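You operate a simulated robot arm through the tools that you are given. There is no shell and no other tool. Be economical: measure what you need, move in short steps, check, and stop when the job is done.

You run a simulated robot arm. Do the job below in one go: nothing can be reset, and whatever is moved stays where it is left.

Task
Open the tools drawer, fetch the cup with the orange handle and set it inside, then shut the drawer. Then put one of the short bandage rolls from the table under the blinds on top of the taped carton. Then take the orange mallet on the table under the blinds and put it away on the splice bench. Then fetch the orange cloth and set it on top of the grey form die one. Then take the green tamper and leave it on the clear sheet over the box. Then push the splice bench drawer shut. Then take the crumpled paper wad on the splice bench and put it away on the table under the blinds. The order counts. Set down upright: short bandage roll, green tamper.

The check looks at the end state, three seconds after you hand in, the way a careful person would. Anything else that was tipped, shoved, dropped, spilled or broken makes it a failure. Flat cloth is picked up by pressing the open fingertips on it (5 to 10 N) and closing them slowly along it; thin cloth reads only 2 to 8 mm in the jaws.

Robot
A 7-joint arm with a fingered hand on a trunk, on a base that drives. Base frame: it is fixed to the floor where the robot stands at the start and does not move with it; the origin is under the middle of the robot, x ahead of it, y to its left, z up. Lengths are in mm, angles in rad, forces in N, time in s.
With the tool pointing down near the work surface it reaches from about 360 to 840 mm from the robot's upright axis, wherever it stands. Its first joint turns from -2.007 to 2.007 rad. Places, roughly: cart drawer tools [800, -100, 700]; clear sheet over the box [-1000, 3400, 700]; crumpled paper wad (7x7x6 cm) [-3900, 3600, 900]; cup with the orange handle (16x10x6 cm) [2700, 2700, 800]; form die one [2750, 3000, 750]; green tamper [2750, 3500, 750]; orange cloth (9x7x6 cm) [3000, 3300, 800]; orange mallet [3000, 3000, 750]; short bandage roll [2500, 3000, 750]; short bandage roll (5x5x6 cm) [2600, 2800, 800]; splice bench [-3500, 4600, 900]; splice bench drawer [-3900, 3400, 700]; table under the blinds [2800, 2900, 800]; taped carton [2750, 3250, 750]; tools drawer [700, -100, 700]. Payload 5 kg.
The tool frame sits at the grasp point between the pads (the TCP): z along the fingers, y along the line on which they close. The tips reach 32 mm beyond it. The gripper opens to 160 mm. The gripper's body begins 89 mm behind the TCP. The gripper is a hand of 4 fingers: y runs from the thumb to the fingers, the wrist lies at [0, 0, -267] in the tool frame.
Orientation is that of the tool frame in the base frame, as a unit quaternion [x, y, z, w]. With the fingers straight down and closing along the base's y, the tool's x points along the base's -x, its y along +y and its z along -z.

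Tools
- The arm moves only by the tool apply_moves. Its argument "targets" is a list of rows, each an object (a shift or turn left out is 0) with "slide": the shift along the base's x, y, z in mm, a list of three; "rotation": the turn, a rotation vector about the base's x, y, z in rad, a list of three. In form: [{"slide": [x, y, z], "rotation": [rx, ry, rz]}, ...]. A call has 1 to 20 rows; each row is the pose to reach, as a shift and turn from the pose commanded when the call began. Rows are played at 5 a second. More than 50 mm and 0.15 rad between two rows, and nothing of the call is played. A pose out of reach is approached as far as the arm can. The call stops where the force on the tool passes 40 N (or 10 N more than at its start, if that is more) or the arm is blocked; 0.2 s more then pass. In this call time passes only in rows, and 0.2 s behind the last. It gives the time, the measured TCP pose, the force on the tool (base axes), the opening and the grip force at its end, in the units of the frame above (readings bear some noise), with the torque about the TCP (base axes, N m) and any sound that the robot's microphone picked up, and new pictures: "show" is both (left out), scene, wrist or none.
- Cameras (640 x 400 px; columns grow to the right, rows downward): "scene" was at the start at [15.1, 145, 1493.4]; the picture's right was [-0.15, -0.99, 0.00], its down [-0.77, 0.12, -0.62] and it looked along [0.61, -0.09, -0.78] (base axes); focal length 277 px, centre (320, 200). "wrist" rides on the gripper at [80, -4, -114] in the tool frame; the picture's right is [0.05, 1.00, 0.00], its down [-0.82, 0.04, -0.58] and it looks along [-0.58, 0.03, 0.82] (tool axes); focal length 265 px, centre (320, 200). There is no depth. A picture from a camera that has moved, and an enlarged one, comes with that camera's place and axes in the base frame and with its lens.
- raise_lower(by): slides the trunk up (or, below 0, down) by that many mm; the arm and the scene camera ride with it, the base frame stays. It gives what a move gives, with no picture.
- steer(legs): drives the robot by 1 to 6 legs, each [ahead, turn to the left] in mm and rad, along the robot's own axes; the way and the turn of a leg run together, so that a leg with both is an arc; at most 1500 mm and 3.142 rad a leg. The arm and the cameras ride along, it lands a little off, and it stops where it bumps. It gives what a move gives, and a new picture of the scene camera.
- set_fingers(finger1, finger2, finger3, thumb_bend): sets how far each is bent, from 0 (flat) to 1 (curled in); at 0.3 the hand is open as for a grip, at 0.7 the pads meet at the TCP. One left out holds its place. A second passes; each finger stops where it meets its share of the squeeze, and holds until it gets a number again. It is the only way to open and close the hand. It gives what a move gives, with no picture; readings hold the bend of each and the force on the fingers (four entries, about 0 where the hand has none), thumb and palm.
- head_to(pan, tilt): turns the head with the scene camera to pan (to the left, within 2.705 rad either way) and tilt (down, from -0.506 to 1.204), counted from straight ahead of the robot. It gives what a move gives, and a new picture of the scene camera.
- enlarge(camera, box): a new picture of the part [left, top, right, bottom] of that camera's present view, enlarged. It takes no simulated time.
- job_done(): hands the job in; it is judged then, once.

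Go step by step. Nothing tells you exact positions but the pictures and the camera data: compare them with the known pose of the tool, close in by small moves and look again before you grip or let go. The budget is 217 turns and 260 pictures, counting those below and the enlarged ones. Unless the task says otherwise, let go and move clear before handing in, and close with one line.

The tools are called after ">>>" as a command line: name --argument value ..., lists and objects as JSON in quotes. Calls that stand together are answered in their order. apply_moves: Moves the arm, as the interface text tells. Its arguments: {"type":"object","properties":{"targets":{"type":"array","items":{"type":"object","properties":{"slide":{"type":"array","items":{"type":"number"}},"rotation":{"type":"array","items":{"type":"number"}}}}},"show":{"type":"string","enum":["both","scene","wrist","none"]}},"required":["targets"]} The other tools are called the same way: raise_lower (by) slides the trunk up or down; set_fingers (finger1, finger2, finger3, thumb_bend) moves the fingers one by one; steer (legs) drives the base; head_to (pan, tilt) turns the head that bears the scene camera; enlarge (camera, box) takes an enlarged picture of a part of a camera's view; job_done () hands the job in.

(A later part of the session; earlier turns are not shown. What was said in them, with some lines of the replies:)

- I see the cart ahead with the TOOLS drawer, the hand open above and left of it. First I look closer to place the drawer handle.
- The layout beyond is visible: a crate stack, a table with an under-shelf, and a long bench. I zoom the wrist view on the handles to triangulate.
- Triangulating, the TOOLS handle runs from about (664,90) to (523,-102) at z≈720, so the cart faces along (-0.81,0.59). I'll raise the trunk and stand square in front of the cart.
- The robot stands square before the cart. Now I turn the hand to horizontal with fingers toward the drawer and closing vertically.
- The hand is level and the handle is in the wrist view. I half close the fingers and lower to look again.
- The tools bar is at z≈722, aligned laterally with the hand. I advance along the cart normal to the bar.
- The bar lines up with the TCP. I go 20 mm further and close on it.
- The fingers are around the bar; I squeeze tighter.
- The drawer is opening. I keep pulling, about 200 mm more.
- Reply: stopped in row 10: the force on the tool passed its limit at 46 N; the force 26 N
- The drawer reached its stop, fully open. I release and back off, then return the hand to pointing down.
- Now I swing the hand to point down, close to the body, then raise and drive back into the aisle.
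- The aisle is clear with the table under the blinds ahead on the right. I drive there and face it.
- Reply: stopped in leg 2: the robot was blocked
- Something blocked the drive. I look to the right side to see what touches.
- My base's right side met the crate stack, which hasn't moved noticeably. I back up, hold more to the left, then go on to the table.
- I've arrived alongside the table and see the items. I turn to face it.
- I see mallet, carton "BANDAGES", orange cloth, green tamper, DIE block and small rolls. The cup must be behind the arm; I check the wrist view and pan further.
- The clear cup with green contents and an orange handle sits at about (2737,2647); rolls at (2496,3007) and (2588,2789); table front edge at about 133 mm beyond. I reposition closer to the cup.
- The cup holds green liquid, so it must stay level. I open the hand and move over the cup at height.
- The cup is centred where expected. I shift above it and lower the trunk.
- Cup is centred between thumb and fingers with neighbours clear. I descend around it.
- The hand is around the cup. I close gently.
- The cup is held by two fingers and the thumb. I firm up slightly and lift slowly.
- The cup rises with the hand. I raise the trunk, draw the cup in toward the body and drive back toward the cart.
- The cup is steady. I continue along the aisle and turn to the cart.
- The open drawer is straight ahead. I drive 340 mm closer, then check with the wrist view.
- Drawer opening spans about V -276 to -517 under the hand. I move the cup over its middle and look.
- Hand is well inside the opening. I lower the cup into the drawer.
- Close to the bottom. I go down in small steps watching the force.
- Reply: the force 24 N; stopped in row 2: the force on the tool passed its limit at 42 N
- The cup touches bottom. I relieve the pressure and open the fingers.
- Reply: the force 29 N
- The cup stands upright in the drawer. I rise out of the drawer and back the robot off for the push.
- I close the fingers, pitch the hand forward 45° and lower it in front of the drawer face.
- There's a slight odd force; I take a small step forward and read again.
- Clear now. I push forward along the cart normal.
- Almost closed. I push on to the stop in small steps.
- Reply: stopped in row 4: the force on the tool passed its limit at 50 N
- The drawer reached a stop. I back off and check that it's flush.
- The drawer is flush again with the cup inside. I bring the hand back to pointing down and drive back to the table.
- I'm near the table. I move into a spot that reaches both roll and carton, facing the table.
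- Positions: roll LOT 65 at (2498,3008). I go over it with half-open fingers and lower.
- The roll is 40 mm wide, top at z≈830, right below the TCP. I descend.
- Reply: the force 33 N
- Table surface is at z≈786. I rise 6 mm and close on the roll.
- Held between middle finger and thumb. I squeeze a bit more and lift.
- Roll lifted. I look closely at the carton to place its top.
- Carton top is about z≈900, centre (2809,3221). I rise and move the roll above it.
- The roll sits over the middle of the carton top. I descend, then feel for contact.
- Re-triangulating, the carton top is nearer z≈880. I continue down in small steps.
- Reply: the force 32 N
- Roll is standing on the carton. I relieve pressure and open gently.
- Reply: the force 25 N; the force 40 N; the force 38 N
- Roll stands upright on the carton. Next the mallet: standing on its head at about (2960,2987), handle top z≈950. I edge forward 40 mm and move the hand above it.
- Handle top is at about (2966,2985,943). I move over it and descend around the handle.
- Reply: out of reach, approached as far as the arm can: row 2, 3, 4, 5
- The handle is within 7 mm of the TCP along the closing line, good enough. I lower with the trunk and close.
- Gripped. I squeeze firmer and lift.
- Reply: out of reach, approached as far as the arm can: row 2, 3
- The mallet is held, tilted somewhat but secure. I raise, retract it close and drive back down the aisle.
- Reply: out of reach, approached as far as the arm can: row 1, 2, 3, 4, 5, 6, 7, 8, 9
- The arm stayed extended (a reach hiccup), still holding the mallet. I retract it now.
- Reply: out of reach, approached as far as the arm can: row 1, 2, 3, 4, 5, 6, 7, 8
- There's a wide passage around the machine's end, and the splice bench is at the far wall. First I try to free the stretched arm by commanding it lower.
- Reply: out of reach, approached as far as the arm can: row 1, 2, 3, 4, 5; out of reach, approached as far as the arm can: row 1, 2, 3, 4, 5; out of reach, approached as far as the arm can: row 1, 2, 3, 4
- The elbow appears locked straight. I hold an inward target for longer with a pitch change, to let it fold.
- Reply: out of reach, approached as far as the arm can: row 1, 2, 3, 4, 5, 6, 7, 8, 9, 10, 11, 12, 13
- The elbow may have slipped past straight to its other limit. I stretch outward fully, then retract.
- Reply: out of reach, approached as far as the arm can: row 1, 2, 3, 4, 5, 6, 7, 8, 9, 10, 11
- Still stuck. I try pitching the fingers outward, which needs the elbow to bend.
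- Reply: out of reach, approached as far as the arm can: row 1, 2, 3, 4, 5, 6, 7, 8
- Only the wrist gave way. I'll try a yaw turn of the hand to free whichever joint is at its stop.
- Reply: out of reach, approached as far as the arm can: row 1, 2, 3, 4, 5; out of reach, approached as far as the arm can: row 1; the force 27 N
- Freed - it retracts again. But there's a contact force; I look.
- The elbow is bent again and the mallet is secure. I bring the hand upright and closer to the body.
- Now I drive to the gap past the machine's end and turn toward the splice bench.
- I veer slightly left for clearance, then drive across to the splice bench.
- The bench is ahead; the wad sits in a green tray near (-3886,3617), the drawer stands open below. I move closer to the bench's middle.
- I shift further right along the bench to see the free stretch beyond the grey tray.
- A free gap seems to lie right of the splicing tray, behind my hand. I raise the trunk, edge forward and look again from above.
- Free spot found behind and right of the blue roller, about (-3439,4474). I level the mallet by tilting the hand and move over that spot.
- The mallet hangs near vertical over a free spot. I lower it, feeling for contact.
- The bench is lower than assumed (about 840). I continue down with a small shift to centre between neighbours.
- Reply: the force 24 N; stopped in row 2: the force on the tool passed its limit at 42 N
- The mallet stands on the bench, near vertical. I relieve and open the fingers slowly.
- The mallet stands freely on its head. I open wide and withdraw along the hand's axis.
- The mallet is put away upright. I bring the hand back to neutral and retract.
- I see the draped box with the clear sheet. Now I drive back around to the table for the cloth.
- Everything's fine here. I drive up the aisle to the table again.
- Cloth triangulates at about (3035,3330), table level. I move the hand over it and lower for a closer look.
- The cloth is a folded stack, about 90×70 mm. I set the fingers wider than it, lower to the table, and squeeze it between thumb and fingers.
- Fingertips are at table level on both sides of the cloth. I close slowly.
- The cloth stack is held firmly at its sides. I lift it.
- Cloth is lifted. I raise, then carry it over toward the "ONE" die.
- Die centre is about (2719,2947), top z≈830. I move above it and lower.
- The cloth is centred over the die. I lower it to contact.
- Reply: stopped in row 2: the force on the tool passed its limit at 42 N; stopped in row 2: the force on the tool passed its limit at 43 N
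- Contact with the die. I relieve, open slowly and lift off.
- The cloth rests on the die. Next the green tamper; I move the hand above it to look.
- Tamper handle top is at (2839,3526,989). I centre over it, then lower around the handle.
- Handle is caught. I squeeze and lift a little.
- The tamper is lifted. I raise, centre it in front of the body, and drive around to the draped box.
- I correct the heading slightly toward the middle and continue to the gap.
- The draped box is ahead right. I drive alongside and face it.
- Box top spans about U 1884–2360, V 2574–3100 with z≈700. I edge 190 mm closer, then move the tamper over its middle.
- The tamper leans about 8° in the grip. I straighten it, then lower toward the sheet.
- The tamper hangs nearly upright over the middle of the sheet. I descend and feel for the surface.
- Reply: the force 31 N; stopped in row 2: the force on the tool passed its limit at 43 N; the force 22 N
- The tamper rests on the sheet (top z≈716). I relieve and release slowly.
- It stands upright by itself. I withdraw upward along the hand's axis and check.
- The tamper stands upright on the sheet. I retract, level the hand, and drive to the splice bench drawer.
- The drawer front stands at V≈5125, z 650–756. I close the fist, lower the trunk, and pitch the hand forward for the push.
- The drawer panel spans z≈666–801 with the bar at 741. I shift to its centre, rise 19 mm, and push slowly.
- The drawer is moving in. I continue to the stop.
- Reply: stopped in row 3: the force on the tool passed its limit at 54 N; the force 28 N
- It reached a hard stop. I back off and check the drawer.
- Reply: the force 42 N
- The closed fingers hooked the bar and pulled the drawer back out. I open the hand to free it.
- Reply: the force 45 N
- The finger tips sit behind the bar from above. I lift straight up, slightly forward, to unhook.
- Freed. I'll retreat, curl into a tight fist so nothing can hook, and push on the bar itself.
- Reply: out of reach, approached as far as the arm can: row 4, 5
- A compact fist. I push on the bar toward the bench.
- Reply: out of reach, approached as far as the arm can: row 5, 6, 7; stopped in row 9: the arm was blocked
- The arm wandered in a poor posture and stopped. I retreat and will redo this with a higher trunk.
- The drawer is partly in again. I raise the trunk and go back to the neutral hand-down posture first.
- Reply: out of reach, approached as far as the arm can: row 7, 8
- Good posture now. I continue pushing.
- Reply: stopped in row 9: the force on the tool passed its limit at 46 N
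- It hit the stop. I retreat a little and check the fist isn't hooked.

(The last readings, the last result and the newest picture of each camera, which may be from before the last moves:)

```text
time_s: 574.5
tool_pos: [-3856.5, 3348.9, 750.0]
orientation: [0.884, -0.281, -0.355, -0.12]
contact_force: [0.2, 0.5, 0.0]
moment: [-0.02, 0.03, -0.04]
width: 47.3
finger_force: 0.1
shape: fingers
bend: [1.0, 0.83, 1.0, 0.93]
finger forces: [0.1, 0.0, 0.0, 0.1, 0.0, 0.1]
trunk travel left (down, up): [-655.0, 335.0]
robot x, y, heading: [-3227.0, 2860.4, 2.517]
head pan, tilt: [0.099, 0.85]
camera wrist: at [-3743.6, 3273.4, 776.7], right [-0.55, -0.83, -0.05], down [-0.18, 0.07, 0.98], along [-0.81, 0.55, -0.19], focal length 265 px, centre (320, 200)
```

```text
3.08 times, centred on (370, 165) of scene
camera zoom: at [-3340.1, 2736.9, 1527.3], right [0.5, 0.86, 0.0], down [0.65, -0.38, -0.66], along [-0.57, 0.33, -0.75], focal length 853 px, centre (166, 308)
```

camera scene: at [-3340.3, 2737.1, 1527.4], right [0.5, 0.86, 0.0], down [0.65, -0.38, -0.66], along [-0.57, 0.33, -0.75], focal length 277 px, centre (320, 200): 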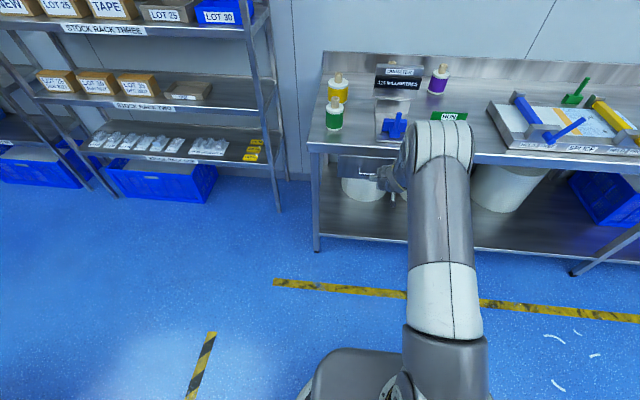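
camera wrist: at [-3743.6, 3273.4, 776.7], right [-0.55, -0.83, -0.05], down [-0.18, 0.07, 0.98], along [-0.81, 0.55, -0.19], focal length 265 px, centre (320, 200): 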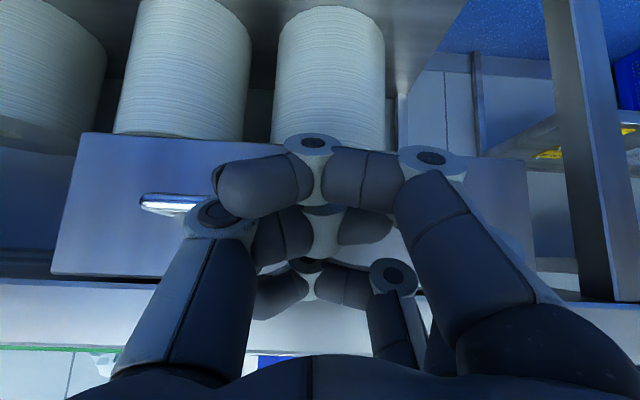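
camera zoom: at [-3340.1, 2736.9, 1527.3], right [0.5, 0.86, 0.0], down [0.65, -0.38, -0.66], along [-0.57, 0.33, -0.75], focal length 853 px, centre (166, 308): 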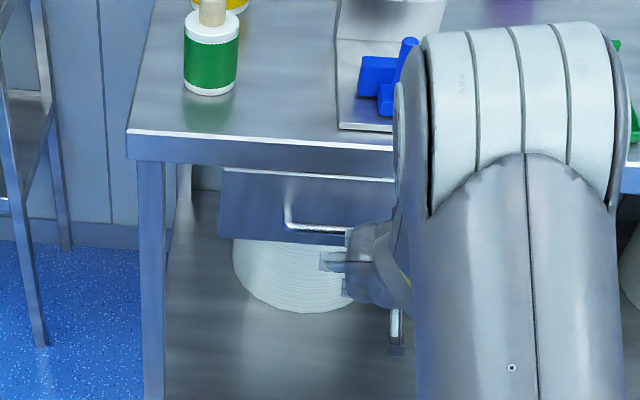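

The drawer looks shut beneath the apron and the fist is free. I retreat fully and return to neutral.

>>> apply_moves --targets '[{"slide": [26, -19, 0]}, {"slide": [52, -38, 0]}, {"slide": [78, -57, 0]}, {"slide": [105, -77, 0]}, {"slide": [131, -96, 0]}, {"slide": [150, -110, 0]}]' --show "none"

>>> apply_moves --targets '[{"slide": [2, -2, 33], "rotation": [-0.058, -0.079, 0]}, {"slide": [5, -4, 66], "rotation": [-0.116, -0.159, 0]}, {"slide": [8, -6, 98], "rotation": [-0.173, -0.238, 0]}, {"slide": [10, -8, 131], "rotation": [-0.231, -0.318, 0]}, {"slide": [12, -10, 164], "rotation": [-0.289, -0.397, 0]}, {"slide": [14, -12, 196], "rotation": [-0.347, -0.476, 0]}, {"slide": [16, -14, 229], "rotation": [-0.404, -0.556, 0]}, {"slide": [18, -16, 262], "rotation": [-0.462, -0.635, 0]}]' --show "both"

>>> enlarge --camera "scene" --box '[290, 100, 490, 230]'

```text
time_s: 575.9
tool_pos: [-3707.4, 3240.0, 750.1]
orientation: [0.883, -0.281, -0.355, -0.119]
contact_force: [0.1, 1.5, -0.5]
moment: [-0.01, -0.01, 0.03]
width: 47.0
finger_force: 0.0
shape: fingers
bend: [1.0, 0.83, 1.0, 0.93]
finger forces: [0.1, 0.0, 0.0, 0.1, 0.0, 0.1]
trunk travel left (down, up): [-655.0, 335.0]
robot x, y, heading: [-3226.6, 2859.4, 2.519]
head pan, tilt: [0.099, 0.85]
```

```text
time_s: 577.6
tool_pos: [-3688.4, 3222.2, 1012.6]
orientation: [0.953, -0.303, 0.01, 0.003]
contact_force: [-0.6, -0.3, -0.7]
moment: [0.06, -0.01, -0.04]
width: 47.3
finger_force: 0.0
shape: fingers
bend: [1.0, 0.83, 1.0, 0.92]
finger forces: [0.0, 0.1, 0.0, 0.0, 0.0, 0.0]
trunk travel left (down, up): [-655.0, 335.0]
robot x, y, heading: [-3228.8, 2858.7, 2.514]
head pan, tilt: [0.099, 0.85]
camera scene: at [-3340.8, 2736.0, 1527.1], right [0.5, 0.86, 0.0], down [0.65, -0.38, -0.66], along [-0.57, 0.33, -0.75], focal length 277 px, centre (320, 200)
camera wrist: at [-3622.3, 3181.3, 1128.3], right [-0.53, -0.85, 0.0], down [-0.7, 0.44, 0.56], along [-0.47, 0.3, -0.83], focal length 265 px, centre (320, 200)
```

scene: 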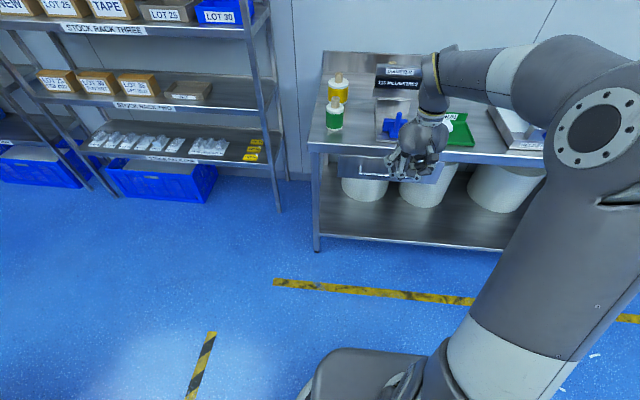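
wrist: 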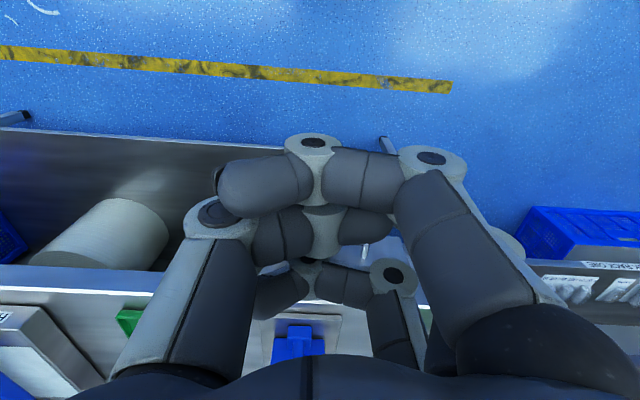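

```text
3.08 times, centred on (390, 165) of scene
camera zoom: at [-3340.8, 2736.0, 1527.1], right [0.5, 0.86, 0.0], down [0.65, -0.38, -0.66], along [-0.57, 0.33, -0.75], focal length 853 px, centre (105, 308)
```

zoom: 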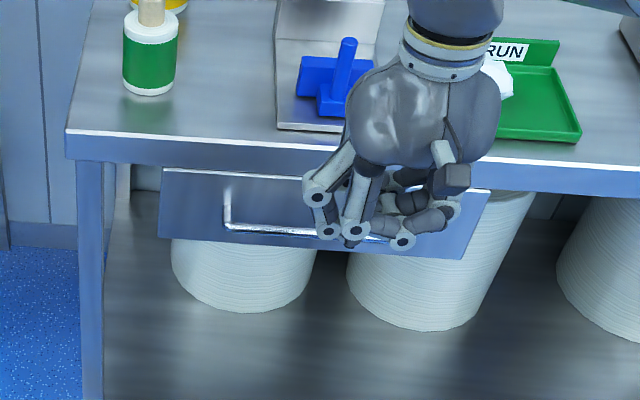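

The drawer is shut, flush under the apron. Now the paper wad on the green tray; I raise, open the hand and drive in front of it.

>>> raise_lower --by 150

>>> set_fingers --finger1 0.4 --finger2 0.4 --finger3 0.4 --thumb_bend 0.4

>>> steer --legs '[[0, -0.551], [417, 0], [0, 0.545]]'

>>> enlarge --camera "wrist" --box '[0, 0, 640, 400]'

>>> enlarge --camera "scene" --box '[240, 100, 480, 260]'

```text
time_s: 579.4
tool_pos: [-3687.4, 3223.9, 1161.6]
orientation: [0.953, -0.303, 0.01, 0.003]
contact_force: [-0.2, -0.4, 0.1]
moment: [0.03, 0.02, -0.02]
width: 47.1
finger_force: 0.1
shape: fingers
bend: [1.0, 0.83, 1.0, 0.92]
finger forces: [0.1, 0.0, 0.1, 0.1, 0.0, 0.0]
trunk travel left (down, up): [-805.0, 185.0]
robot x, y, heading: [-3230.2, 2862.8, 2.515]
head pan, tilt: [0.099, 0.85]
```

```text
time_s: 580.4
tool_pos: [-3687.5, 3223.2, 1160.9]
orientation: [0.953, -0.303, 0.009, 0.002]
contact_force: [-0.3, 0.2, -0.6]
moment: [0.0, 0.0, 0.04]
width: 130.6
finger_force: 0.1
shape: fingers
bend: [0.4, 0.4, 0.4, 0.4]
finger forces: [0.0, 0.0, 0.1, 0.0, 0.1, 0.0]
trunk travel left (down, up): [-805.0, 185.0]
robot x, y, heading: [-3230.6, 2862.8, 2.519]
head pan, tilt: [0.099, 0.85]
```

```text
time_s: 586.0
tool_pos: [-3841.5, 3607.5, 1161.4]
orientation: [0.951, -0.309, 0.01, 0.002]
contact_force: [0.4, -0.6, 0.8]
moment: [0.03, -0.04, 0.0]
width: 130.7
finger_force: 0.1
shape: fingers
bend: [0.4, 0.4, 0.4, 0.4]
finger forces: [0.1, 0.0, 0.0, 0.0, 0.0, 0.1]
trunk travel left (down, up): [-805.0, 185.0]
robot x, y, heading: [-3387.4, 3241.1, 2.505]
head pan, tilt: [0.099, 0.85]
camera scene: at [-3500.7, 3117.6, 1677.3], right [0.51, 0.86, 0.0], down [0.64, -0.39, -0.66], along [-0.57, 0.34, -0.75], focal length 277 px, centre (320, 200)
```

scene: 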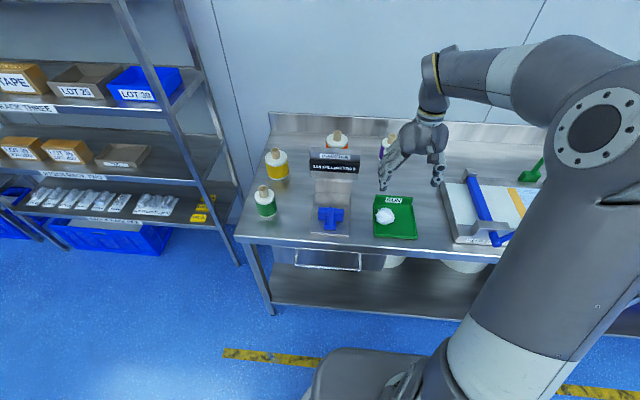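

```text
1.00 times, centred on (320, 200) of wrist (not enlarged: the box is as wide or as high as the picture)
camera zoom: at [-3776.7, 3566.1, 1278.0], right [-0.54, -0.84, 0.0], down [-0.69, 0.45, 0.56], along [-0.47, 0.31, -0.83], focal length 265 px, centre (320, 200)
```

zoom: 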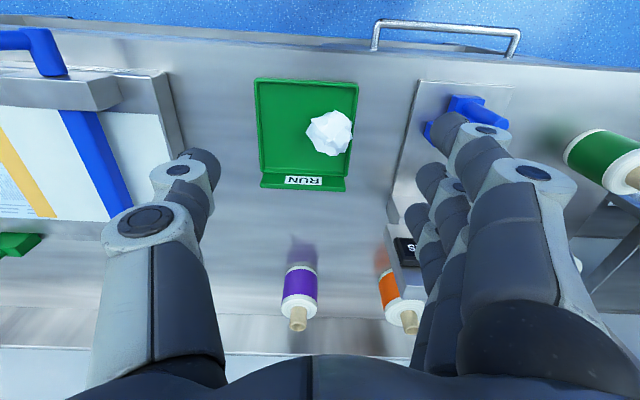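

```text
2.50 times, centred on (360, 180) of scene
camera zoom: at [-3500.7, 3117.6, 1677.3], right [0.51, 0.86, 0.0], down [0.64, -0.39, -0.66], along [-0.57, 0.34, -0.75], focal length 693 px, centre (220, 250)
```

zoom: 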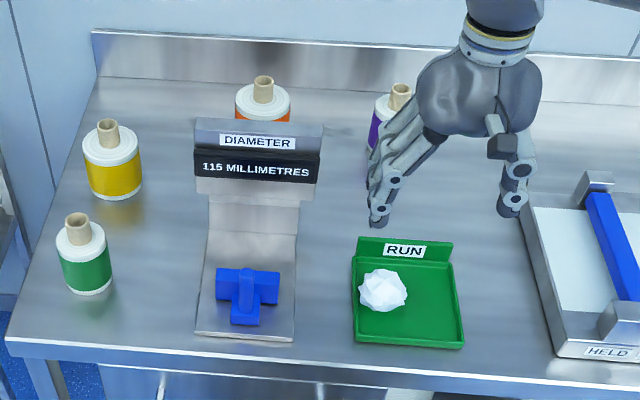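

The wad is at about (-3905,3632), centre z≈890, close to the tray's low side wall. I move above it and lower.

>>> apply_moves --targets '[{"slide": [-32, 12, 0]}, {"slide": [-63, 24, 0]}]' --show "none"

>>> raise_lower --by -170

>>> enlarge --camera "wrist" --box '[0, 0, 640, 400]'

>>> enlarge --camera "scene" --box '[300, 80, 480, 240]'

```text
time_s: 586.6
tool_pos: [-3906.8, 3632.1, 1161.4]
orientation: [0.951, -0.309, 0.009, 0.002]
contact_force: [-1.0, -0.1, -1.0]
moment: [-0.02, 0.0, 0.02]
width: 130.6
finger_force: 0.2
shape: fingers
bend: [0.4, 0.4, 0.4, 0.4]
finger forces: [0.1, 0.1, 0.0, 0.1, 0.0, 0.0]
trunk travel left (down, up): [-805.0, 185.0]
robot x, y, heading: [-3388.5, 3240.1, 2.499]
head pan, tilt: [0.099, 0.85]
```

```text
time_s: 588.5
tool_pos: [-3905.6, 3631.8, 990.9]
orientation: [0.951, -0.309, 0.008, 0.002]
contact_force: [-0.5, 0.1, 0.0]
moment: [0.0, -0.02, -0.05]
width: 131.0
finger_force: 0.0
shape: fingers
bend: [0.4, 0.4, 0.4, 0.4]
finger forces: [0.0, 0.0, 0.0, 0.0, 0.0, 0.0]
trunk travel left (down, up): [-635.0, 355.0]
robot x, y, heading: [-3384.3, 3238.7, 2.506]
head pan, tilt: [0.099, 0.85]
```

```text
1.00 times, centred on (320, 200) of wrist (not enlarged: the box is as wide or as high as the picture)
camera zoom: at [-3839.9, 3590.6, 1107.2], right [-0.54, -0.84, 0.0], down [-0.69, 0.45, 0.56], along [-0.47, 0.31, -0.83], focal length 265 px, centre (320, 200)
```

zoom: 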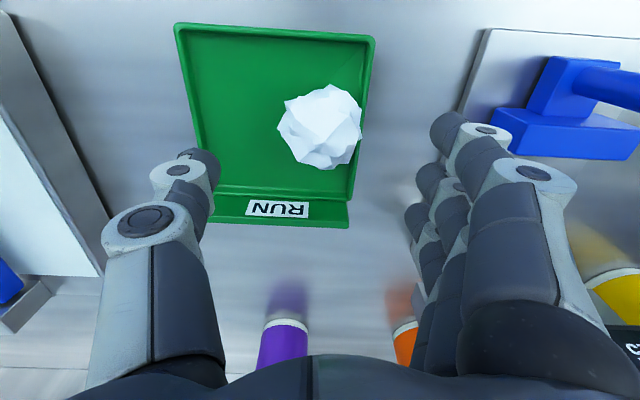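

```text
2.50 times, centred on (390, 160) of scene
camera zoom: at [-3500.5, 3117.8, 1507.3], right [0.51, 0.86, 0.0], down [0.64, -0.39, -0.66], along [-0.57, 0.34, -0.75], focal length 693 px, centre (145, 300)
```

zoom: 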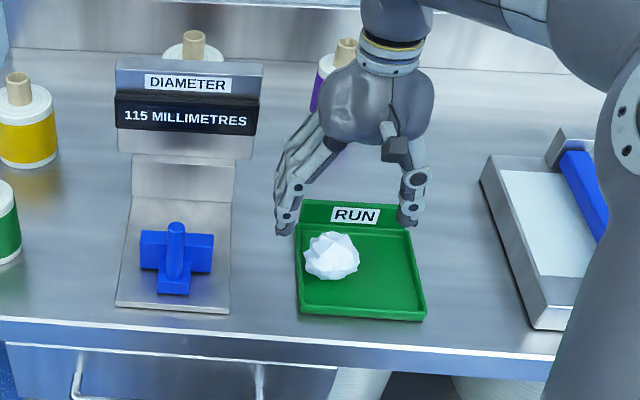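

Aligned. I descend so the fingertips stay just above the tray's side wall, then close.

>>> apply_moves --targets '[{"slide": [3, 0, -30]}, {"slide": [3, 0, -60]}, {"slide": [3, 0, -80]}]' --show "wrist"

>>> set_fingers --finger1 0.52 --finger2 0.52 --finger3 0.52 --thumb_bend 0.54

>>> set_fingers --finger1 0.58 --finger2 0.58 --finger3 0.58 --thumb_bend 0.6

>>> enlarge --camera "wrist" --box '[0, 0, 640, 400]'

```text
time_s: 589.3
tool_pos: [-3903.1, 3632.4, 910.4]
orientation: [0.952, -0.307, 0.008, 0.002]
contact_force: [-0.7, 0.5, -0.6]
moment: [0.03, 0.01, -0.03]
width: 130.3
finger_force: 0.0
shape: fingers
bend: [0.4, 0.4, 0.4, 0.4]
finger forces: [0.1, 0.0, 0.0, 0.0, 0.0, 0.0]
trunk travel left (down, up): [-635.0, 355.0]
robot x, y, heading: [-3389.1, 3239.0, 2.495]
head pan, tilt: [0.099, 0.85]
camera wrist: at [-3837.1, 3590.7, 1026.6], right [-0.54, -0.84, 0.0], down [-0.69, 0.45, 0.56], along [-0.47, 0.31, -0.83], focal length 265 px, centre (320, 200)
```

wrist: 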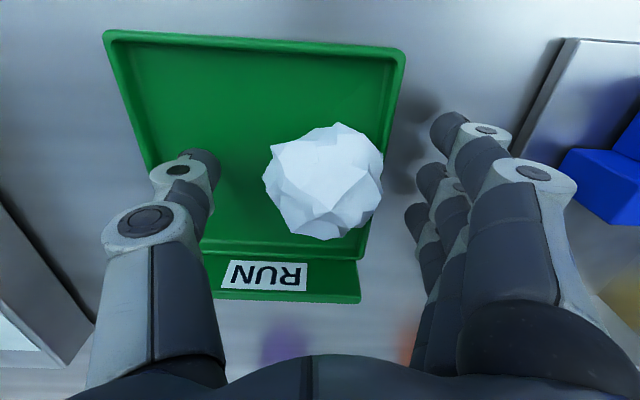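

```text
time_s: 590.3
tool_pos: [-3902.3, 3632.0, 910.9]
orientation: [0.951, -0.31, 0.008, 0.001]
contact_force: [0.4, 0.1, -0.6]
moment: [0.0, 0.03, -0.01]
width: 80.3
finger_force: 0.1
shape: fingers
bend: [0.52, 0.52, 0.52, 0.54]
finger forces: [0.0, 0.0, 0.0, 0.0, 0.0, 0.0]
trunk travel left (down, up): [-635.0, 355.0]
robot x, y, heading: [-3389.7, 3238.8, 2.498]
head pan, tilt: [0.099, 0.85]
```

```text
time_s: 591.3
tool_pos: [-3903.5, 3632.6, 911.5]
orientation: [0.951, -0.309, 0.008, 0.002]
contact_force: [0.4, -0.1, 0.9]
moment: [0.03, 0.01, -0.02]
width: 64.5
finger_force: 4.2
shape: fingers
bend: [0.57, 0.54, 0.57, 0.59]
finger forces: [0.0, 4.0, 0.1, 0.2, 4.3, 0.0]
trunk travel left (down, up): [-635.0, 355.0]
robot x, y, heading: [-3388.1, 3235.2, 2.496]
head pan, tilt: [0.099, 0.85]
```

```text
1.00 times, centred on (320, 200) of wrist (not enlarged: the box is as wide or as high as the picture)
camera zoom: at [-3837.0, 3590.7, 1027.0], right [-0.54, -0.84, 0.0], down [-0.69, 0.45, 0.56], along [-0.47, 0.31, -0.83], focal length 265 px, centre (320, 200)
```

zoom: 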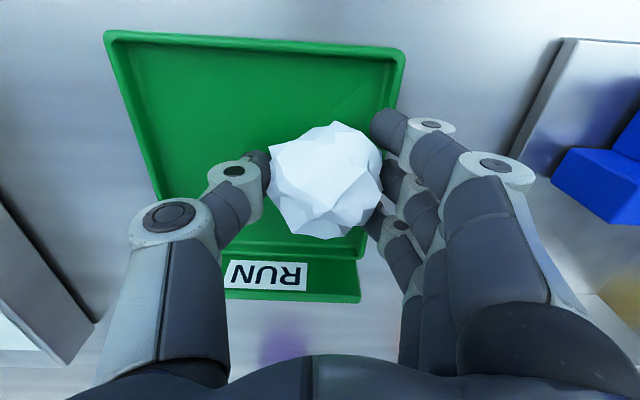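

Touching both sides. I firm up slightly and lift.

>>> set_fingers --finger1 0.6 --finger2 0.6 --finger3 0.6 --thumb_bend 0.63

>>> apply_moves --targets '[{"slide": [0, 0, 8]}, {"slide": [0, 0, 25]}, {"slide": [0, 0, 50]}, {"slide": [0, 0, 85]}]'

```text
time_s: 592.3
tool_pos: [-3901.7, 3631.8, 910.3]
orientation: [0.951, -0.309, 0.008, 0.002]
contact_force: [0.8, 0.2, -0.1]
moment: [0.01, 0.0, 0.03]
width: 61.5
finger_force: 8.6
shape: fingers
bend: [0.58, 0.53, 0.6, 0.6]
finger forces: [2.2, 6.1, 0.0, 0.0, 8.0, 0.0]
trunk travel left (down, up): [-635.0, 355.0]
robot x, y, heading: [-3391.4, 3240.0, 2.505]
head pan, tilt: [0.099, 0.85]
```

```text
time_s: 593.3
tool_pos: [-3902.2, 3632.4, 998.2]
orientation: [0.951, -0.309, 0.009, 0.002]
contact_force: [-1.1, -0.3, -0.3]
moment: [0.02, 0.02, -0.01]
width: 61.4
finger_force: 7.5
shape: fingers
bend: [0.58, 0.53, 0.6, 0.6]
finger forces: [2.1, 6.0, 0.1, 0.0, 7.9, 0.0]
trunk travel left (down, up): [-635.0, 355.0]
robot x, y, heading: [-3385.4, 3241.0, 2.498]
head pan, tilt: [0.099, 0.85]
camera scene: at [-3500.3, 3117.7, 1507.3], right [0.51, 0.86, 0.0], down [0.64, -0.39, -0.66], along [-0.57, 0.34, -0.75], focal length 277 px, centre (320, 200)
camera wrist: at [-3836.3, 3591.8, 1113.5], right [-0.54, -0.84, 0.0], down [-0.69, 0.45, 0.56], along [-0.47, 0.31, -0.83], focal length 265 px, centre (320, 200)
```

scene: 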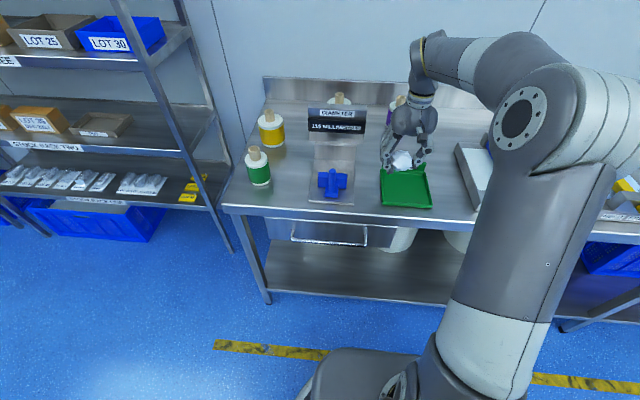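
wrist: 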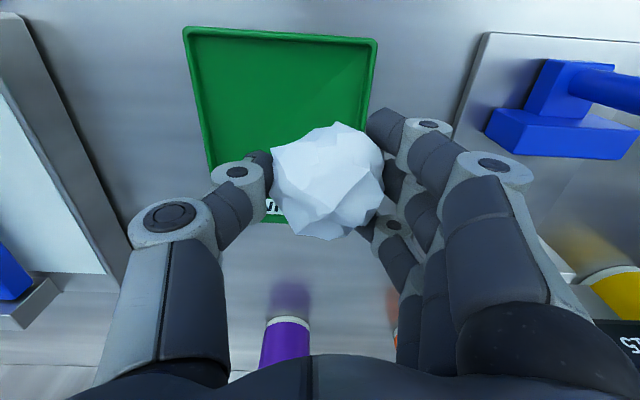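

The wad is secure. I raise, retract and drive back toward the table.

>>> raise_lower --by 150

>>> apply_moves --targets '[{"slide": [34, -25, 0]}, {"slide": [68, -50, 0]}, {"slide": [103, -75, 0]}, {"slide": [137, -100, 0]}]' --show "none"

>>> steer --legs '[[-400, 0], [0, 2.71], [1381, 0], [0, 0.439], [1500, 0], [480, 0]]'

```text
time_s: 595.0
tool_pos: [-3902.2, 3633.9, 1147.5]
orientation: [0.951, -0.309, 0.009, 0.002]
contact_force: [0.4, 0.4, -0.3]
moment: [-0.02, 0.03, -0.01]
width: 61.4
finger_force: 8.0
shape: fingers
bend: [0.58, 0.53, 0.6, 0.6]
finger forces: [2.2, 6.1, 0.1, 0.0, 7.9, 0.0]
trunk travel left (down, up): [-785.0, 205.0]
robot x, y, heading: [-3389.4, 3238.8, 2.5]
head pan, tilt: [0.099, 0.85]
```

```text
time_s: 596.0
tool_pos: [-3765.3, 3534.1, 1146.6]
orientation: [0.951, -0.309, 0.008, 0.002]
contact_force: [1.0, -0.9, -0.8]
moment: [0.01, 0.03, 0.03]
width: 61.4
finger_force: 7.9
shape: fingers
bend: [0.58, 0.53, 0.6, 0.6]
finger forces: [2.2, 6.1, 0.0, 0.1, 7.9, 0.0]
trunk travel left (down, up): [-785.0, 205.0]
robot x, y, heading: [-3391.7, 3237.4, 2.502]
head pan, tilt: [0.099, 0.85]
```

```text
time_s: 622.2
tool_pos: [-483.0, 228.1, 1146.9]
orientation: [0.317, 0.948, 0.003, -0.009]
contact_force: [0.7, -0.7, -0.3]
moment: [0.02, 0.02, 0.0]
width: 60.6
finger_force: 8.0
shape: fingers
bend: [0.58, 0.53, 0.6, 0.6]
finger forces: [1.8, 6.0, 0.0, 0.0, 7.6, 0.0]
trunk travel left (down, up): [-785.0, 205.0]
robot x, y, heading: [-857.8, 528.7, -0.66]
head pan, tilt: [0.099, 0.85]
camera scene: at [-739.6, 649.4, 1657.3], right [-0.53, -0.85, 0.0], down [-0.64, 0.4, -0.66], along [0.56, -0.35, -0.75], focal length 277 px, centre (320, 200)
```

scene: 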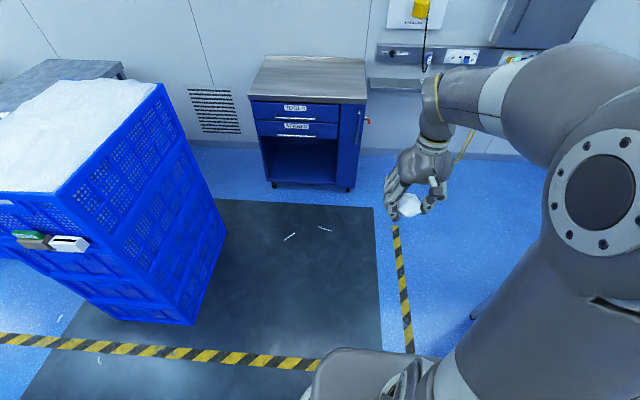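

The cart drawer is shut as left, wad held. On to the table.

>>> steer --legs '[[0, 1.597], [1500, 0], [990, 0], [0, -0.229], [1500, 0], [63, 0]]'

>>> steer --legs '[[0, -1.342]]'

```text
time_s: 646.7
tool_pos: [2176.2, 3878.8, 1145.3]
orientation: [-0.37, 0.929, -0.005, -0.009]
contact_force: [-0.7, -0.2, -0.6]
moment: [-0.05, 0.02, 0.01]
width: 60.3
finger_force: 8.0
shape: fingers
bend: [0.58, 0.53, 0.6, 0.6]
finger forces: [1.8, 6.0, 0.1, 0.0, 7.5, 0.0]
trunk travel left (down, up): [-785.0, 205.0]
robot x, y, heading: [1819.3, 3564.5, 0.745]
head pan, tilt: [0.099, 0.85]
camera scene: at [1719.1, 3694.9, 1657.3], right [0.75, -0.66, 0.0], down [-0.5, -0.56, -0.66], along [0.44, 0.49, -0.75], focal length 277 px, centre (320, 200)
```

scene: 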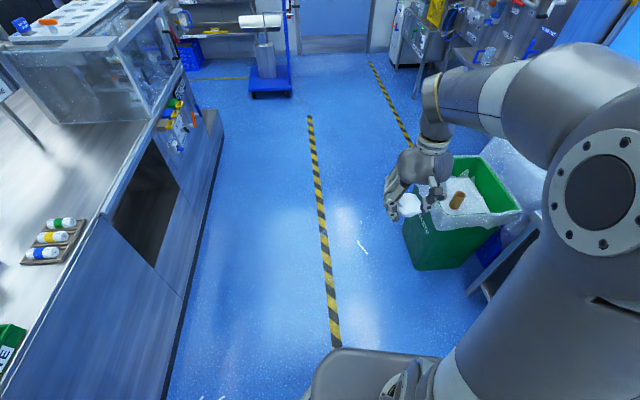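

```text
time_s: 650.5
tool_pos: [2206.7, 3281.9, 1147.1]
orientation: [0.289, 0.957, 0.001, -0.009]
contact_force: [-0.3, 0.0, -0.6]
moment: [0.0, 0.01, 0.02]
width: 60.2
finger_force: 7.9
shape: fingers
bend: [0.58, 0.53, 0.6, 0.6]
finger forces: [1.5, 5.9, 0.0, 0.1, 7.4, 0.0]
trunk travel left (down, up): [-785.0, 205.0]
robot x, y, heading: [1815.6, 3564.8, -0.6]
head pan, tilt: [0.099, 0.85]
camera scene: at [1923.4, 3686.5, 1657.3], right [-0.48, -0.88, 0.0], down [-0.66, 0.36, -0.66], along [0.58, -0.32, -0.75], focal length 277 px, centre (320, 200)
```

scene: 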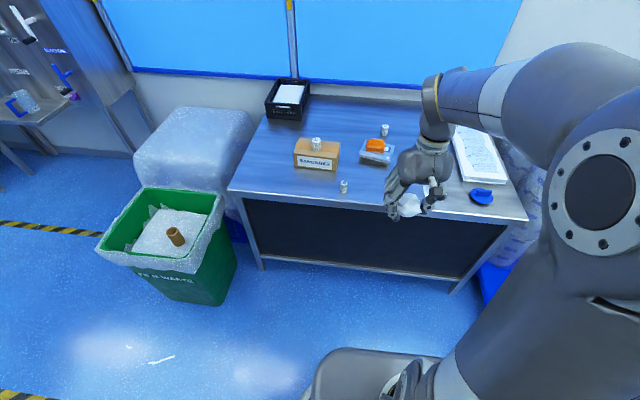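

>>> steer --legs '[[0, -0.034], [340, 0]]'

>>> head_to --pan 0.2 --tilt 0.85

>>> enlarge --camera "wrist" --box '[0, 0, 640, 400]'

```text
time_s: 653.0
tool_pos: [2469.5, 3068.4, 1146.4]
orientation: [0.305, 0.952, 0.003, -0.009]
contact_force: [0.3, 0.0, -1.1]
moment: [-0.02, 0.06, -0.03]
width: 60.3
finger_force: 7.5
shape: fingers
bend: [0.58, 0.53, 0.6, 0.6]
finger forces: [1.5, 5.8, 0.2, 0.0, 7.4, 0.0]
trunk travel left (down, up): [-785.0, 205.0]
robot x, y, heading: [2091.7, 3361.4, -0.627]
head pan, tilt: [0.099, 0.85]
camera scene: at [2201.8, 3482.6, 1657.3], right [-0.51, -0.86, 0.0], down [-0.65, 0.38, -0.66], along [0.57, -0.33, -0.75], focal length 277 px, centre (320, 200)
```

scene: 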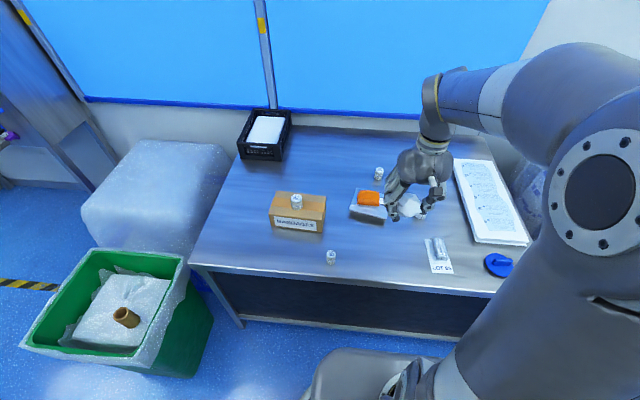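

```text
time_s: 653.7
tool_pos: [2469.7, 3069.2, 1147.2]
orientation: [0.305, 0.952, 0.003, -0.01]
contact_force: [0.9, 0.0, 0.0]
moment: [0.03, -0.04, 0.01]
width: 60.2
finger_force: 7.4
shape: fingers
bend: [0.58, 0.53, 0.6, 0.6]
finger forces: [1.5, 5.9, 0.0, 0.0, 7.4, 0.0]
trunk travel left (down, up): [-785.0, 205.0]
robot x, y, heading: [2088.6, 3363.2, -0.629]
head pan, tilt: [0.201, 0.85]
camera scene: at [2204.6, 3490.2, 1657.3], right [-0.42, -0.91, 0.0], down [-0.68, 0.31, -0.66], along [0.6, -0.28, -0.75], focal length 277 px, centre (320, 200)
```

scene: 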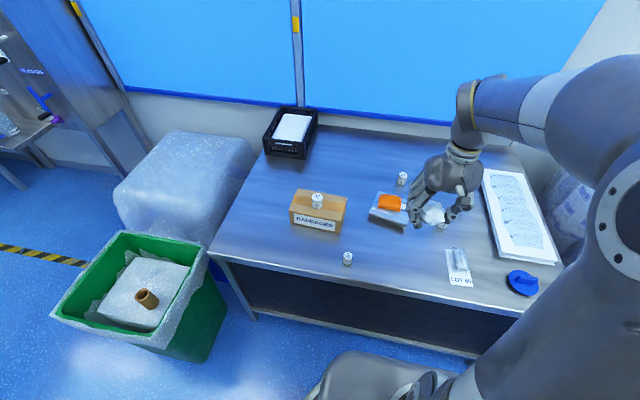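

```text
1.00 times, centred on (320, 200) of wrist (not enlarged: the box is as wide or as high as the picture)
camera zoom: at [2403.2, 3112.5, 1262.7], right [0.54, 0.84, 0.0], down [0.7, -0.44, 0.56], along [0.47, -0.3, -0.83], focal length 265 px, centre (320, 200)
```

zoom: 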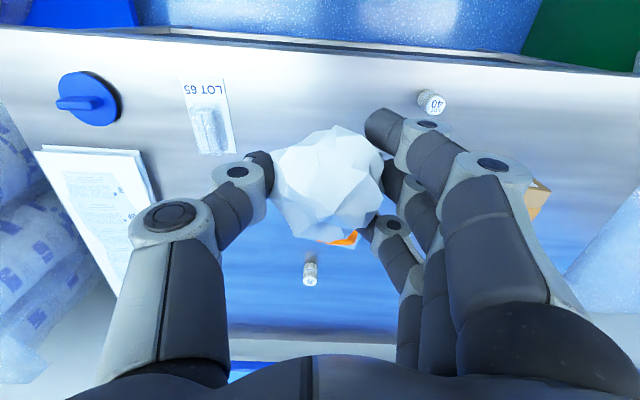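

The free spot between LOT 40 and the sample sheet is right ahead. I move above it and lower.

>>> apply_moves --targets '[{"slide": [25, -21, 0]}, {"slide": [50, -43, 0]}]' --show "none"

>>> raise_lower --by -250

>>> enlarge --camera "wrist" --box '[0, 0, 640, 400]'

>>> enlarge --camera "scene" --box '[300, 130, 520, 290]'

```text
time_s: 654.3
tool_pos: [2519.5, 3025.7, 1146.5]
orientation: [0.305, 0.952, 0.002, -0.01]
contact_force: [-0.2, 0.2, 0.0]
moment: [0.04, 0.03, 0.0]
width: 60.2
finger_force: 7.7
shape: fingers
bend: [0.58, 0.53, 0.6, 0.6]
finger forces: [1.6, 5.8, 0.0, 0.0, 7.4, 0.0]
trunk travel left (down, up): [-785.0, 205.0]
robot x, y, heading: [2088.8, 3357.0, -0.634]
head pan, tilt: [0.201, 0.85]
```

```text
time_s: 656.9
tool_pos: [2518.1, 3026.5, 897.2]
orientation: [0.305, 0.952, 0.002, -0.009]
contact_force: [0.2, 0.2, 0.1]
moment: [0.0, -0.02, 0.02]
width: 59.9
finger_force: 7.8
shape: fingers
bend: [0.58, 0.53, 0.6, 0.6]
finger forces: [1.5, 5.9, 0.0, 0.0, 7.4, 0.0]
trunk travel left (down, up): [-535.0, 455.0]
robot x, y, heading: [2089.1, 3359.5, -0.628]
head pan, tilt: [0.201, 0.85]
```

```text
1.00 times, centred on (320, 200) of wrist (not enlarged: the box is as wide or as high as the picture)
camera zoom: at [2452.2, 3070.0, 1012.8], right [0.54, 0.84, 0.0], down [0.7, -0.44, 0.56], along [0.47, -0.3, -0.83], focal length 265 px, centre (320, 200)
```

zoom: 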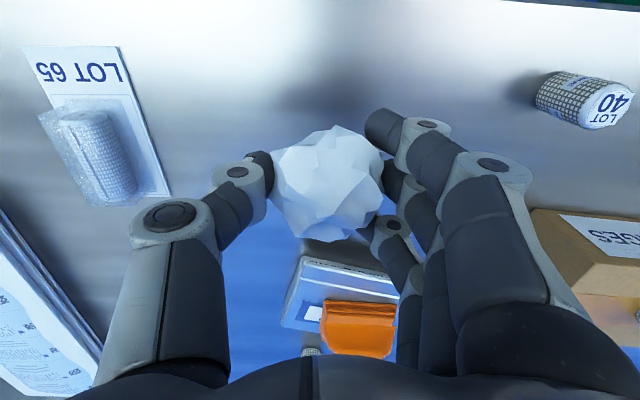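

```text
2.50 times, centred on (410, 210) of scene
camera zoom: at [2204.5, 3490.2, 1407.3], right [-0.42, -0.91, 0.0], down [-0.68, 0.31, -0.66], along [0.6, -0.28, -0.75], focal length 693 px, centre (95, 175)
```

zoom: 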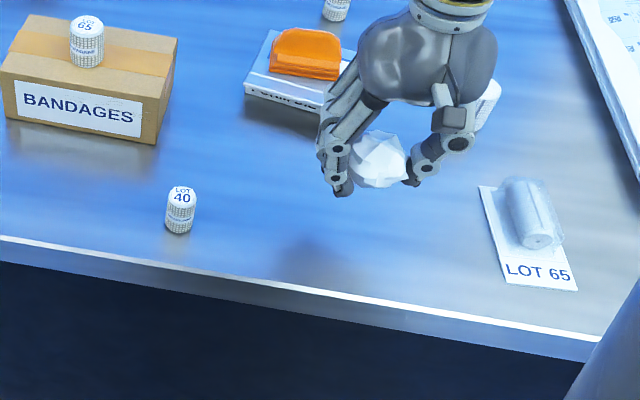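

>>> apply_moves --targets '[{"slide": [4, -3, -25]}, {"slide": [8, -6, -50]}]' --show "none"

>>> apply_moves --targets '[{"slide": [0, 0, -4]}, {"slide": [0, 0, -8]}]' --show "none"

>>> apply_moves --targets '[{"slide": [0, 0, -3]}, {"slide": [0, 0, -6]}]' --show "none"

>>> apply_moves --targets '[{"slide": [0, 0, -2]}, {"slide": [0, 0, -4]}]' --show "wrist"

```text
time_s: 657.5
tool_pos: [2526.6, 3021.1, 847.9]
orientation: [0.305, 0.952, 0.002, -0.01]
contact_force: [0.5, -1.2, -0.3]
moment: [0.01, -0.02, -0.03]
width: 60.1
finger_force: 7.3
shape: fingers
bend: [0.58, 0.53, 0.6, 0.6]
finger forces: [1.6, 5.9, 0.1, 0.0, 7.4, 0.1]
trunk travel left (down, up): [-535.0, 455.0]
robot x, y, heading: [2087.9, 3363.3, -0.625]
head pan, tilt: [0.201, 0.85]
```

```text
time_s: 658.1
tool_pos: [2527.1, 3021.6, 838.0]
orientation: [0.305, 0.952, 0.001, -0.009]
contact_force: [-0.2, 0.4, -0.1]
moment: [-0.02, -0.02, 0.0]
width: 60.0
finger_force: 7.6
shape: fingers
bend: [0.58, 0.53, 0.6, 0.6]
finger forces: [1.7, 5.8, 0.1, 0.1, 7.3, 0.0]
trunk travel left (down, up): [-535.0, 455.0]
robot x, y, heading: [2091.7, 3363.1, -0.628]
head pan, tilt: [0.201, 0.85]
```

```text
time_s: 658.7
tool_pos: [2526.8, 3021.8, 833.5]
orientation: [0.304, 0.953, 0.002, -0.009]
contact_force: [1.0, 0.2, -0.1]
moment: [0.0, 0.0, -0.01]
width: 60.2
finger_force: 6.9
shape: fingers
bend: [0.58, 0.53, 0.6, 0.6]
finger forces: [1.7, 6.0, 0.0, 0.1, 7.3, 0.0]
trunk travel left (down, up): [-535.0, 455.0]
robot x, y, heading: [2090.8, 3363.6, -0.636]
head pan, tilt: [0.201, 0.85]
```

```text
time_s: 659.3
tool_pos: [2527.0, 3020.8, 829.1]
orientation: [0.305, 0.952, 0.001, -0.009]
contact_force: [0.2, 0.5, -0.1]
moment: [-0.03, 0.03, 0.03]
width: 60.3
finger_force: 7.2
shape: fingers
bend: [0.58, 0.53, 0.6, 0.6]
finger forces: [1.6, 6.0, 0.1, 0.0, 7.3, 0.1]
trunk travel left (down, up): [-535.0, 455.0]
robot x, y, heading: [2089.8, 3359.7, -0.632]
head pan, tilt: [0.201, 0.85]
camera wrist: at [2460.1, 3064.3, 944.9], right [0.54, 0.84, 0.0], down [0.7, -0.44, 0.56], along [0.47, -0.3, -0.83], focal length 265 px, centre (320, 200)
```

wrist: 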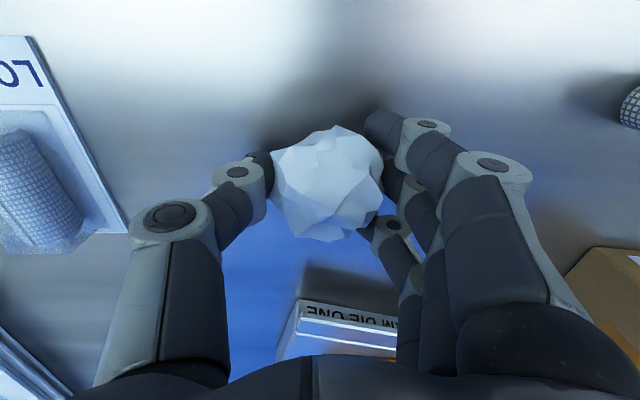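

>>> apply_moves --targets '[{"slide": [0, 0, -2]}, {"slide": [0, 0, -4]}]' --show "none"

>>> apply_moves --targets '[{"slide": [0, 0, -2]}, {"slide": [0, 0, -3]}]' --show "none"

```text
time_s: 659.9
tool_pos: [2526.7, 3020.8, 825.0]
orientation: [0.305, 0.952, 0.002, -0.008]
contact_force: [-0.4, 0.2, 1.9]
moment: [0.0, -0.02, -0.01]
width: 60.2
finger_force: 7.9
shape: fingers
bend: [0.58, 0.53, 0.6, 0.6]
finger forces: [1.6, 6.2, 0.0, 0.0, 7.9, 0.0]
trunk travel left (down, up): [-535.0, 455.0]
robot x, y, heading: [2091.3, 3361.3, -0.633]
head pan, tilt: [0.201, 0.85]
```

```text
time_s: 660.5
tool_pos: [2526.3, 3020.5, 822.6]
orientation: [0.305, 0.952, 0.002, -0.008]
contact_force: [-1.4, -1.6, 10.7]
moment: [0.02, 0.03, -0.05]
width: 59.9
finger_force: 8.7
shape: fingers
bend: [0.59, 0.54, 0.6, 0.61]
finger forces: [1.9, 6.8, 0.0, 0.1, 9.6, 0.1]
trunk travel left (down, up): [-535.0, 455.0]
robot x, y, heading: [2089.9, 3361.6, -0.638]
head pan, tilt: [0.201, 0.85]
```

The wad touches the table. I release it gently and lift away.

>>> set_fingers --finger1 0.5 --finger2 0.49 --finger3 0.5 --thumb_bend 0.54

>>> set_fingers --finger1 0.38 --finger2 0.38 --finger3 0.38 --thumb_bend 0.4

>>> apply_moves --targets '[{"slide": [0, 0, 10]}, {"slide": [0, 0, 30]}, {"slide": [0, 0, 65]}, {"slide": [0, 0, 110]}, {"slide": [0, 0, 155]}]'

```text
time_s: 661.5
tool_pos: [2526.9, 3020.6, 820.9]
orientation: [0.304, 0.952, 0.002, -0.01]
contact_force: [0.3, 0.1, 0.9]
moment: [0.0, 0.02, -0.02]
width: 82.6
finger_force: 0.0
shape: fingers
bend: [0.5, 0.49, 0.5, 0.54]
finger forces: [0.1, 0.0, 0.0, 0.1, 0.0, 0.0]
trunk travel left (down, up): [-535.0, 455.0]
robot x, y, heading: [2088.4, 3362.5, -0.635]
head pan, tilt: [0.201, 0.85]
```

```text
time_s: 662.5
tool_pos: [2527.5, 3021.0, 823.1]
orientation: [0.306, 0.952, 0.002, -0.008]
contact_force: [0.1, -0.3, -0.5]
moment: [-0.01, 0.01, 0.01]
width: 134.3
finger_force: 0.0
shape: fingers
bend: [0.38, 0.38, 0.38, 0.4]
finger forces: [0.0, 0.0, 0.0, 0.1, 0.0, 0.0]
trunk travel left (down, up): [-535.0, 455.0]
robot x, y, heading: [2087.3, 3363.1, -0.635]
head pan, tilt: [0.201, 0.85]
```

```text
time_s: 663.7
tool_pos: [2525.5, 3020.8, 978.4]
orientation: [0.304, 0.953, 0.002, -0.01]
contact_force: [0.4, 0.0, -0.5]
moment: [0.03, 0.02, -0.01]
width: 134.6
finger_force: 0.1
shape: fingers
bend: [0.38, 0.38, 0.38, 0.4]
finger forces: [0.0, 0.0, 0.0, 0.0, 0.1, 0.1]
trunk travel left (down, up): [-535.0, 455.0]
robot x, y, heading: [2088.1, 3363.3, -0.628]
head pan, tilt: [0.201, 0.85]
camera scene: at [2204.5, 3490.3, 1407.2], right [-0.42, -0.91, 0.0], down [-0.68, 0.31, -0.66], along [0.6, -0.28, -0.75], focal length 277 px, centre (320, 200)
camera wrist: at [2459.6, 3063.6, 1094.6], right [0.54, 0.84, 0.0], down [0.7, -0.44, 0.56], along [0.47, -0.3, -0.83], focal length 265 px, centre (320, 200)
```

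scene: 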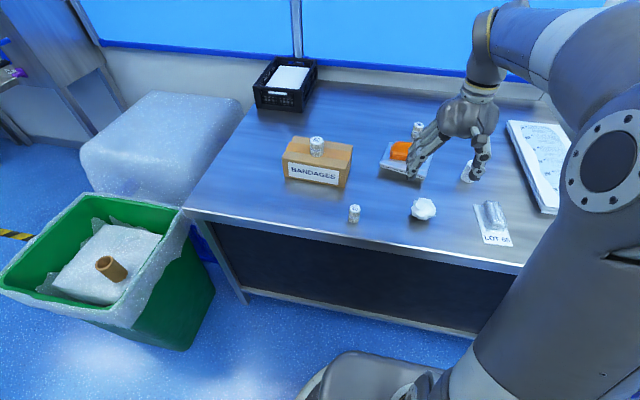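
wrist: 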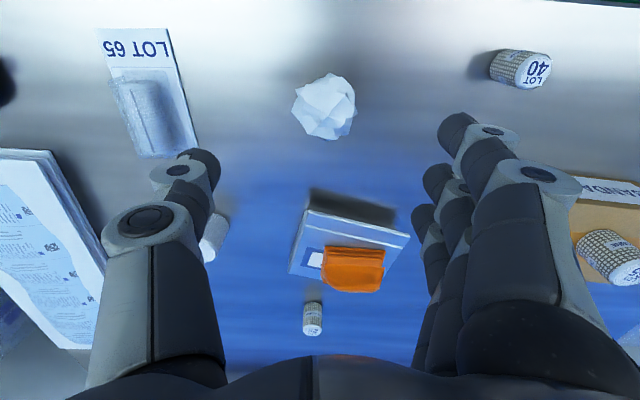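

The wad rests on the table, and everything here stands in place. I raise the hand clear, back off, and hand in.

>>> raise_lower --by 150

>>> steer --legs '[[-300, 0]]'

```text
time_s: 665.5
tool_pos: [2525.6, 3019.6, 1128.0]
orientation: [0.304, 0.953, 0.002, -0.009]
contact_force: [0.2, -0.5, 0.1]
moment: [-0.03, 0.04, 0.01]
width: 135.0
finger_force: 0.0
shape: fingers
bend: [0.38, 0.38, 0.38, 0.4]
finger forces: [0.0, 0.0, 0.0, 0.0, 0.0, 0.0]
trunk travel left (down, up): [-685.0, 305.0]
robot x, y, heading: [2089.7, 3360.4, -0.628]
head pan, tilt: [0.201, 0.85]
```

```text
time_s: 667.5
tool_pos: [2282.0, 3200.0, 1128.6]
orientation: [0.304, 0.953, 0.002, -0.009]
contact_force: [0.2, -0.9, 0.0]
moment: [0.0, -0.01, 0.02]
width: 134.8
finger_force: 0.1
shape: fingers
bend: [0.38, 0.38, 0.38, 0.4]
finger forces: [0.0, 0.1, 0.0, 0.0, 0.0, 0.1]
trunk travel left (down, up): [-685.0, 305.0]
robot x, y, heading: [1844.2, 3540.5, -0.627]
head pan, tilt: [0.201, 0.85]
camera scene: at [1959.5, 3669.1, 1557.3], right [-0.42, -0.91, 0.0], down [-0.68, 0.31, -0.66], along [0.6, -0.27, -0.75], focal length 277 px, centre (320, 200)
```

scene: 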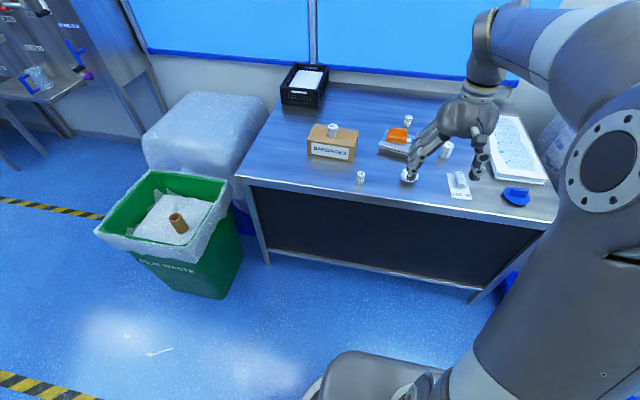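

The table is in order and the hand is clear, so I hand in.

>>> job_done

```text
The job is handed in.
```

All seven steps are done in the order asked: cup in the shut tools drawer, a short bandage roll upright on the taped carton, mallet on the splice bench, cloth on form die one, tamper upright on the clear sheet, splice bench drawer shut, and paper wad on the table. Two slips on the way: the base bumped the crate stack once without visibly moving it, and my hand pulled the splice bench drawer open again while backing off, so I pushed it shut a second time.
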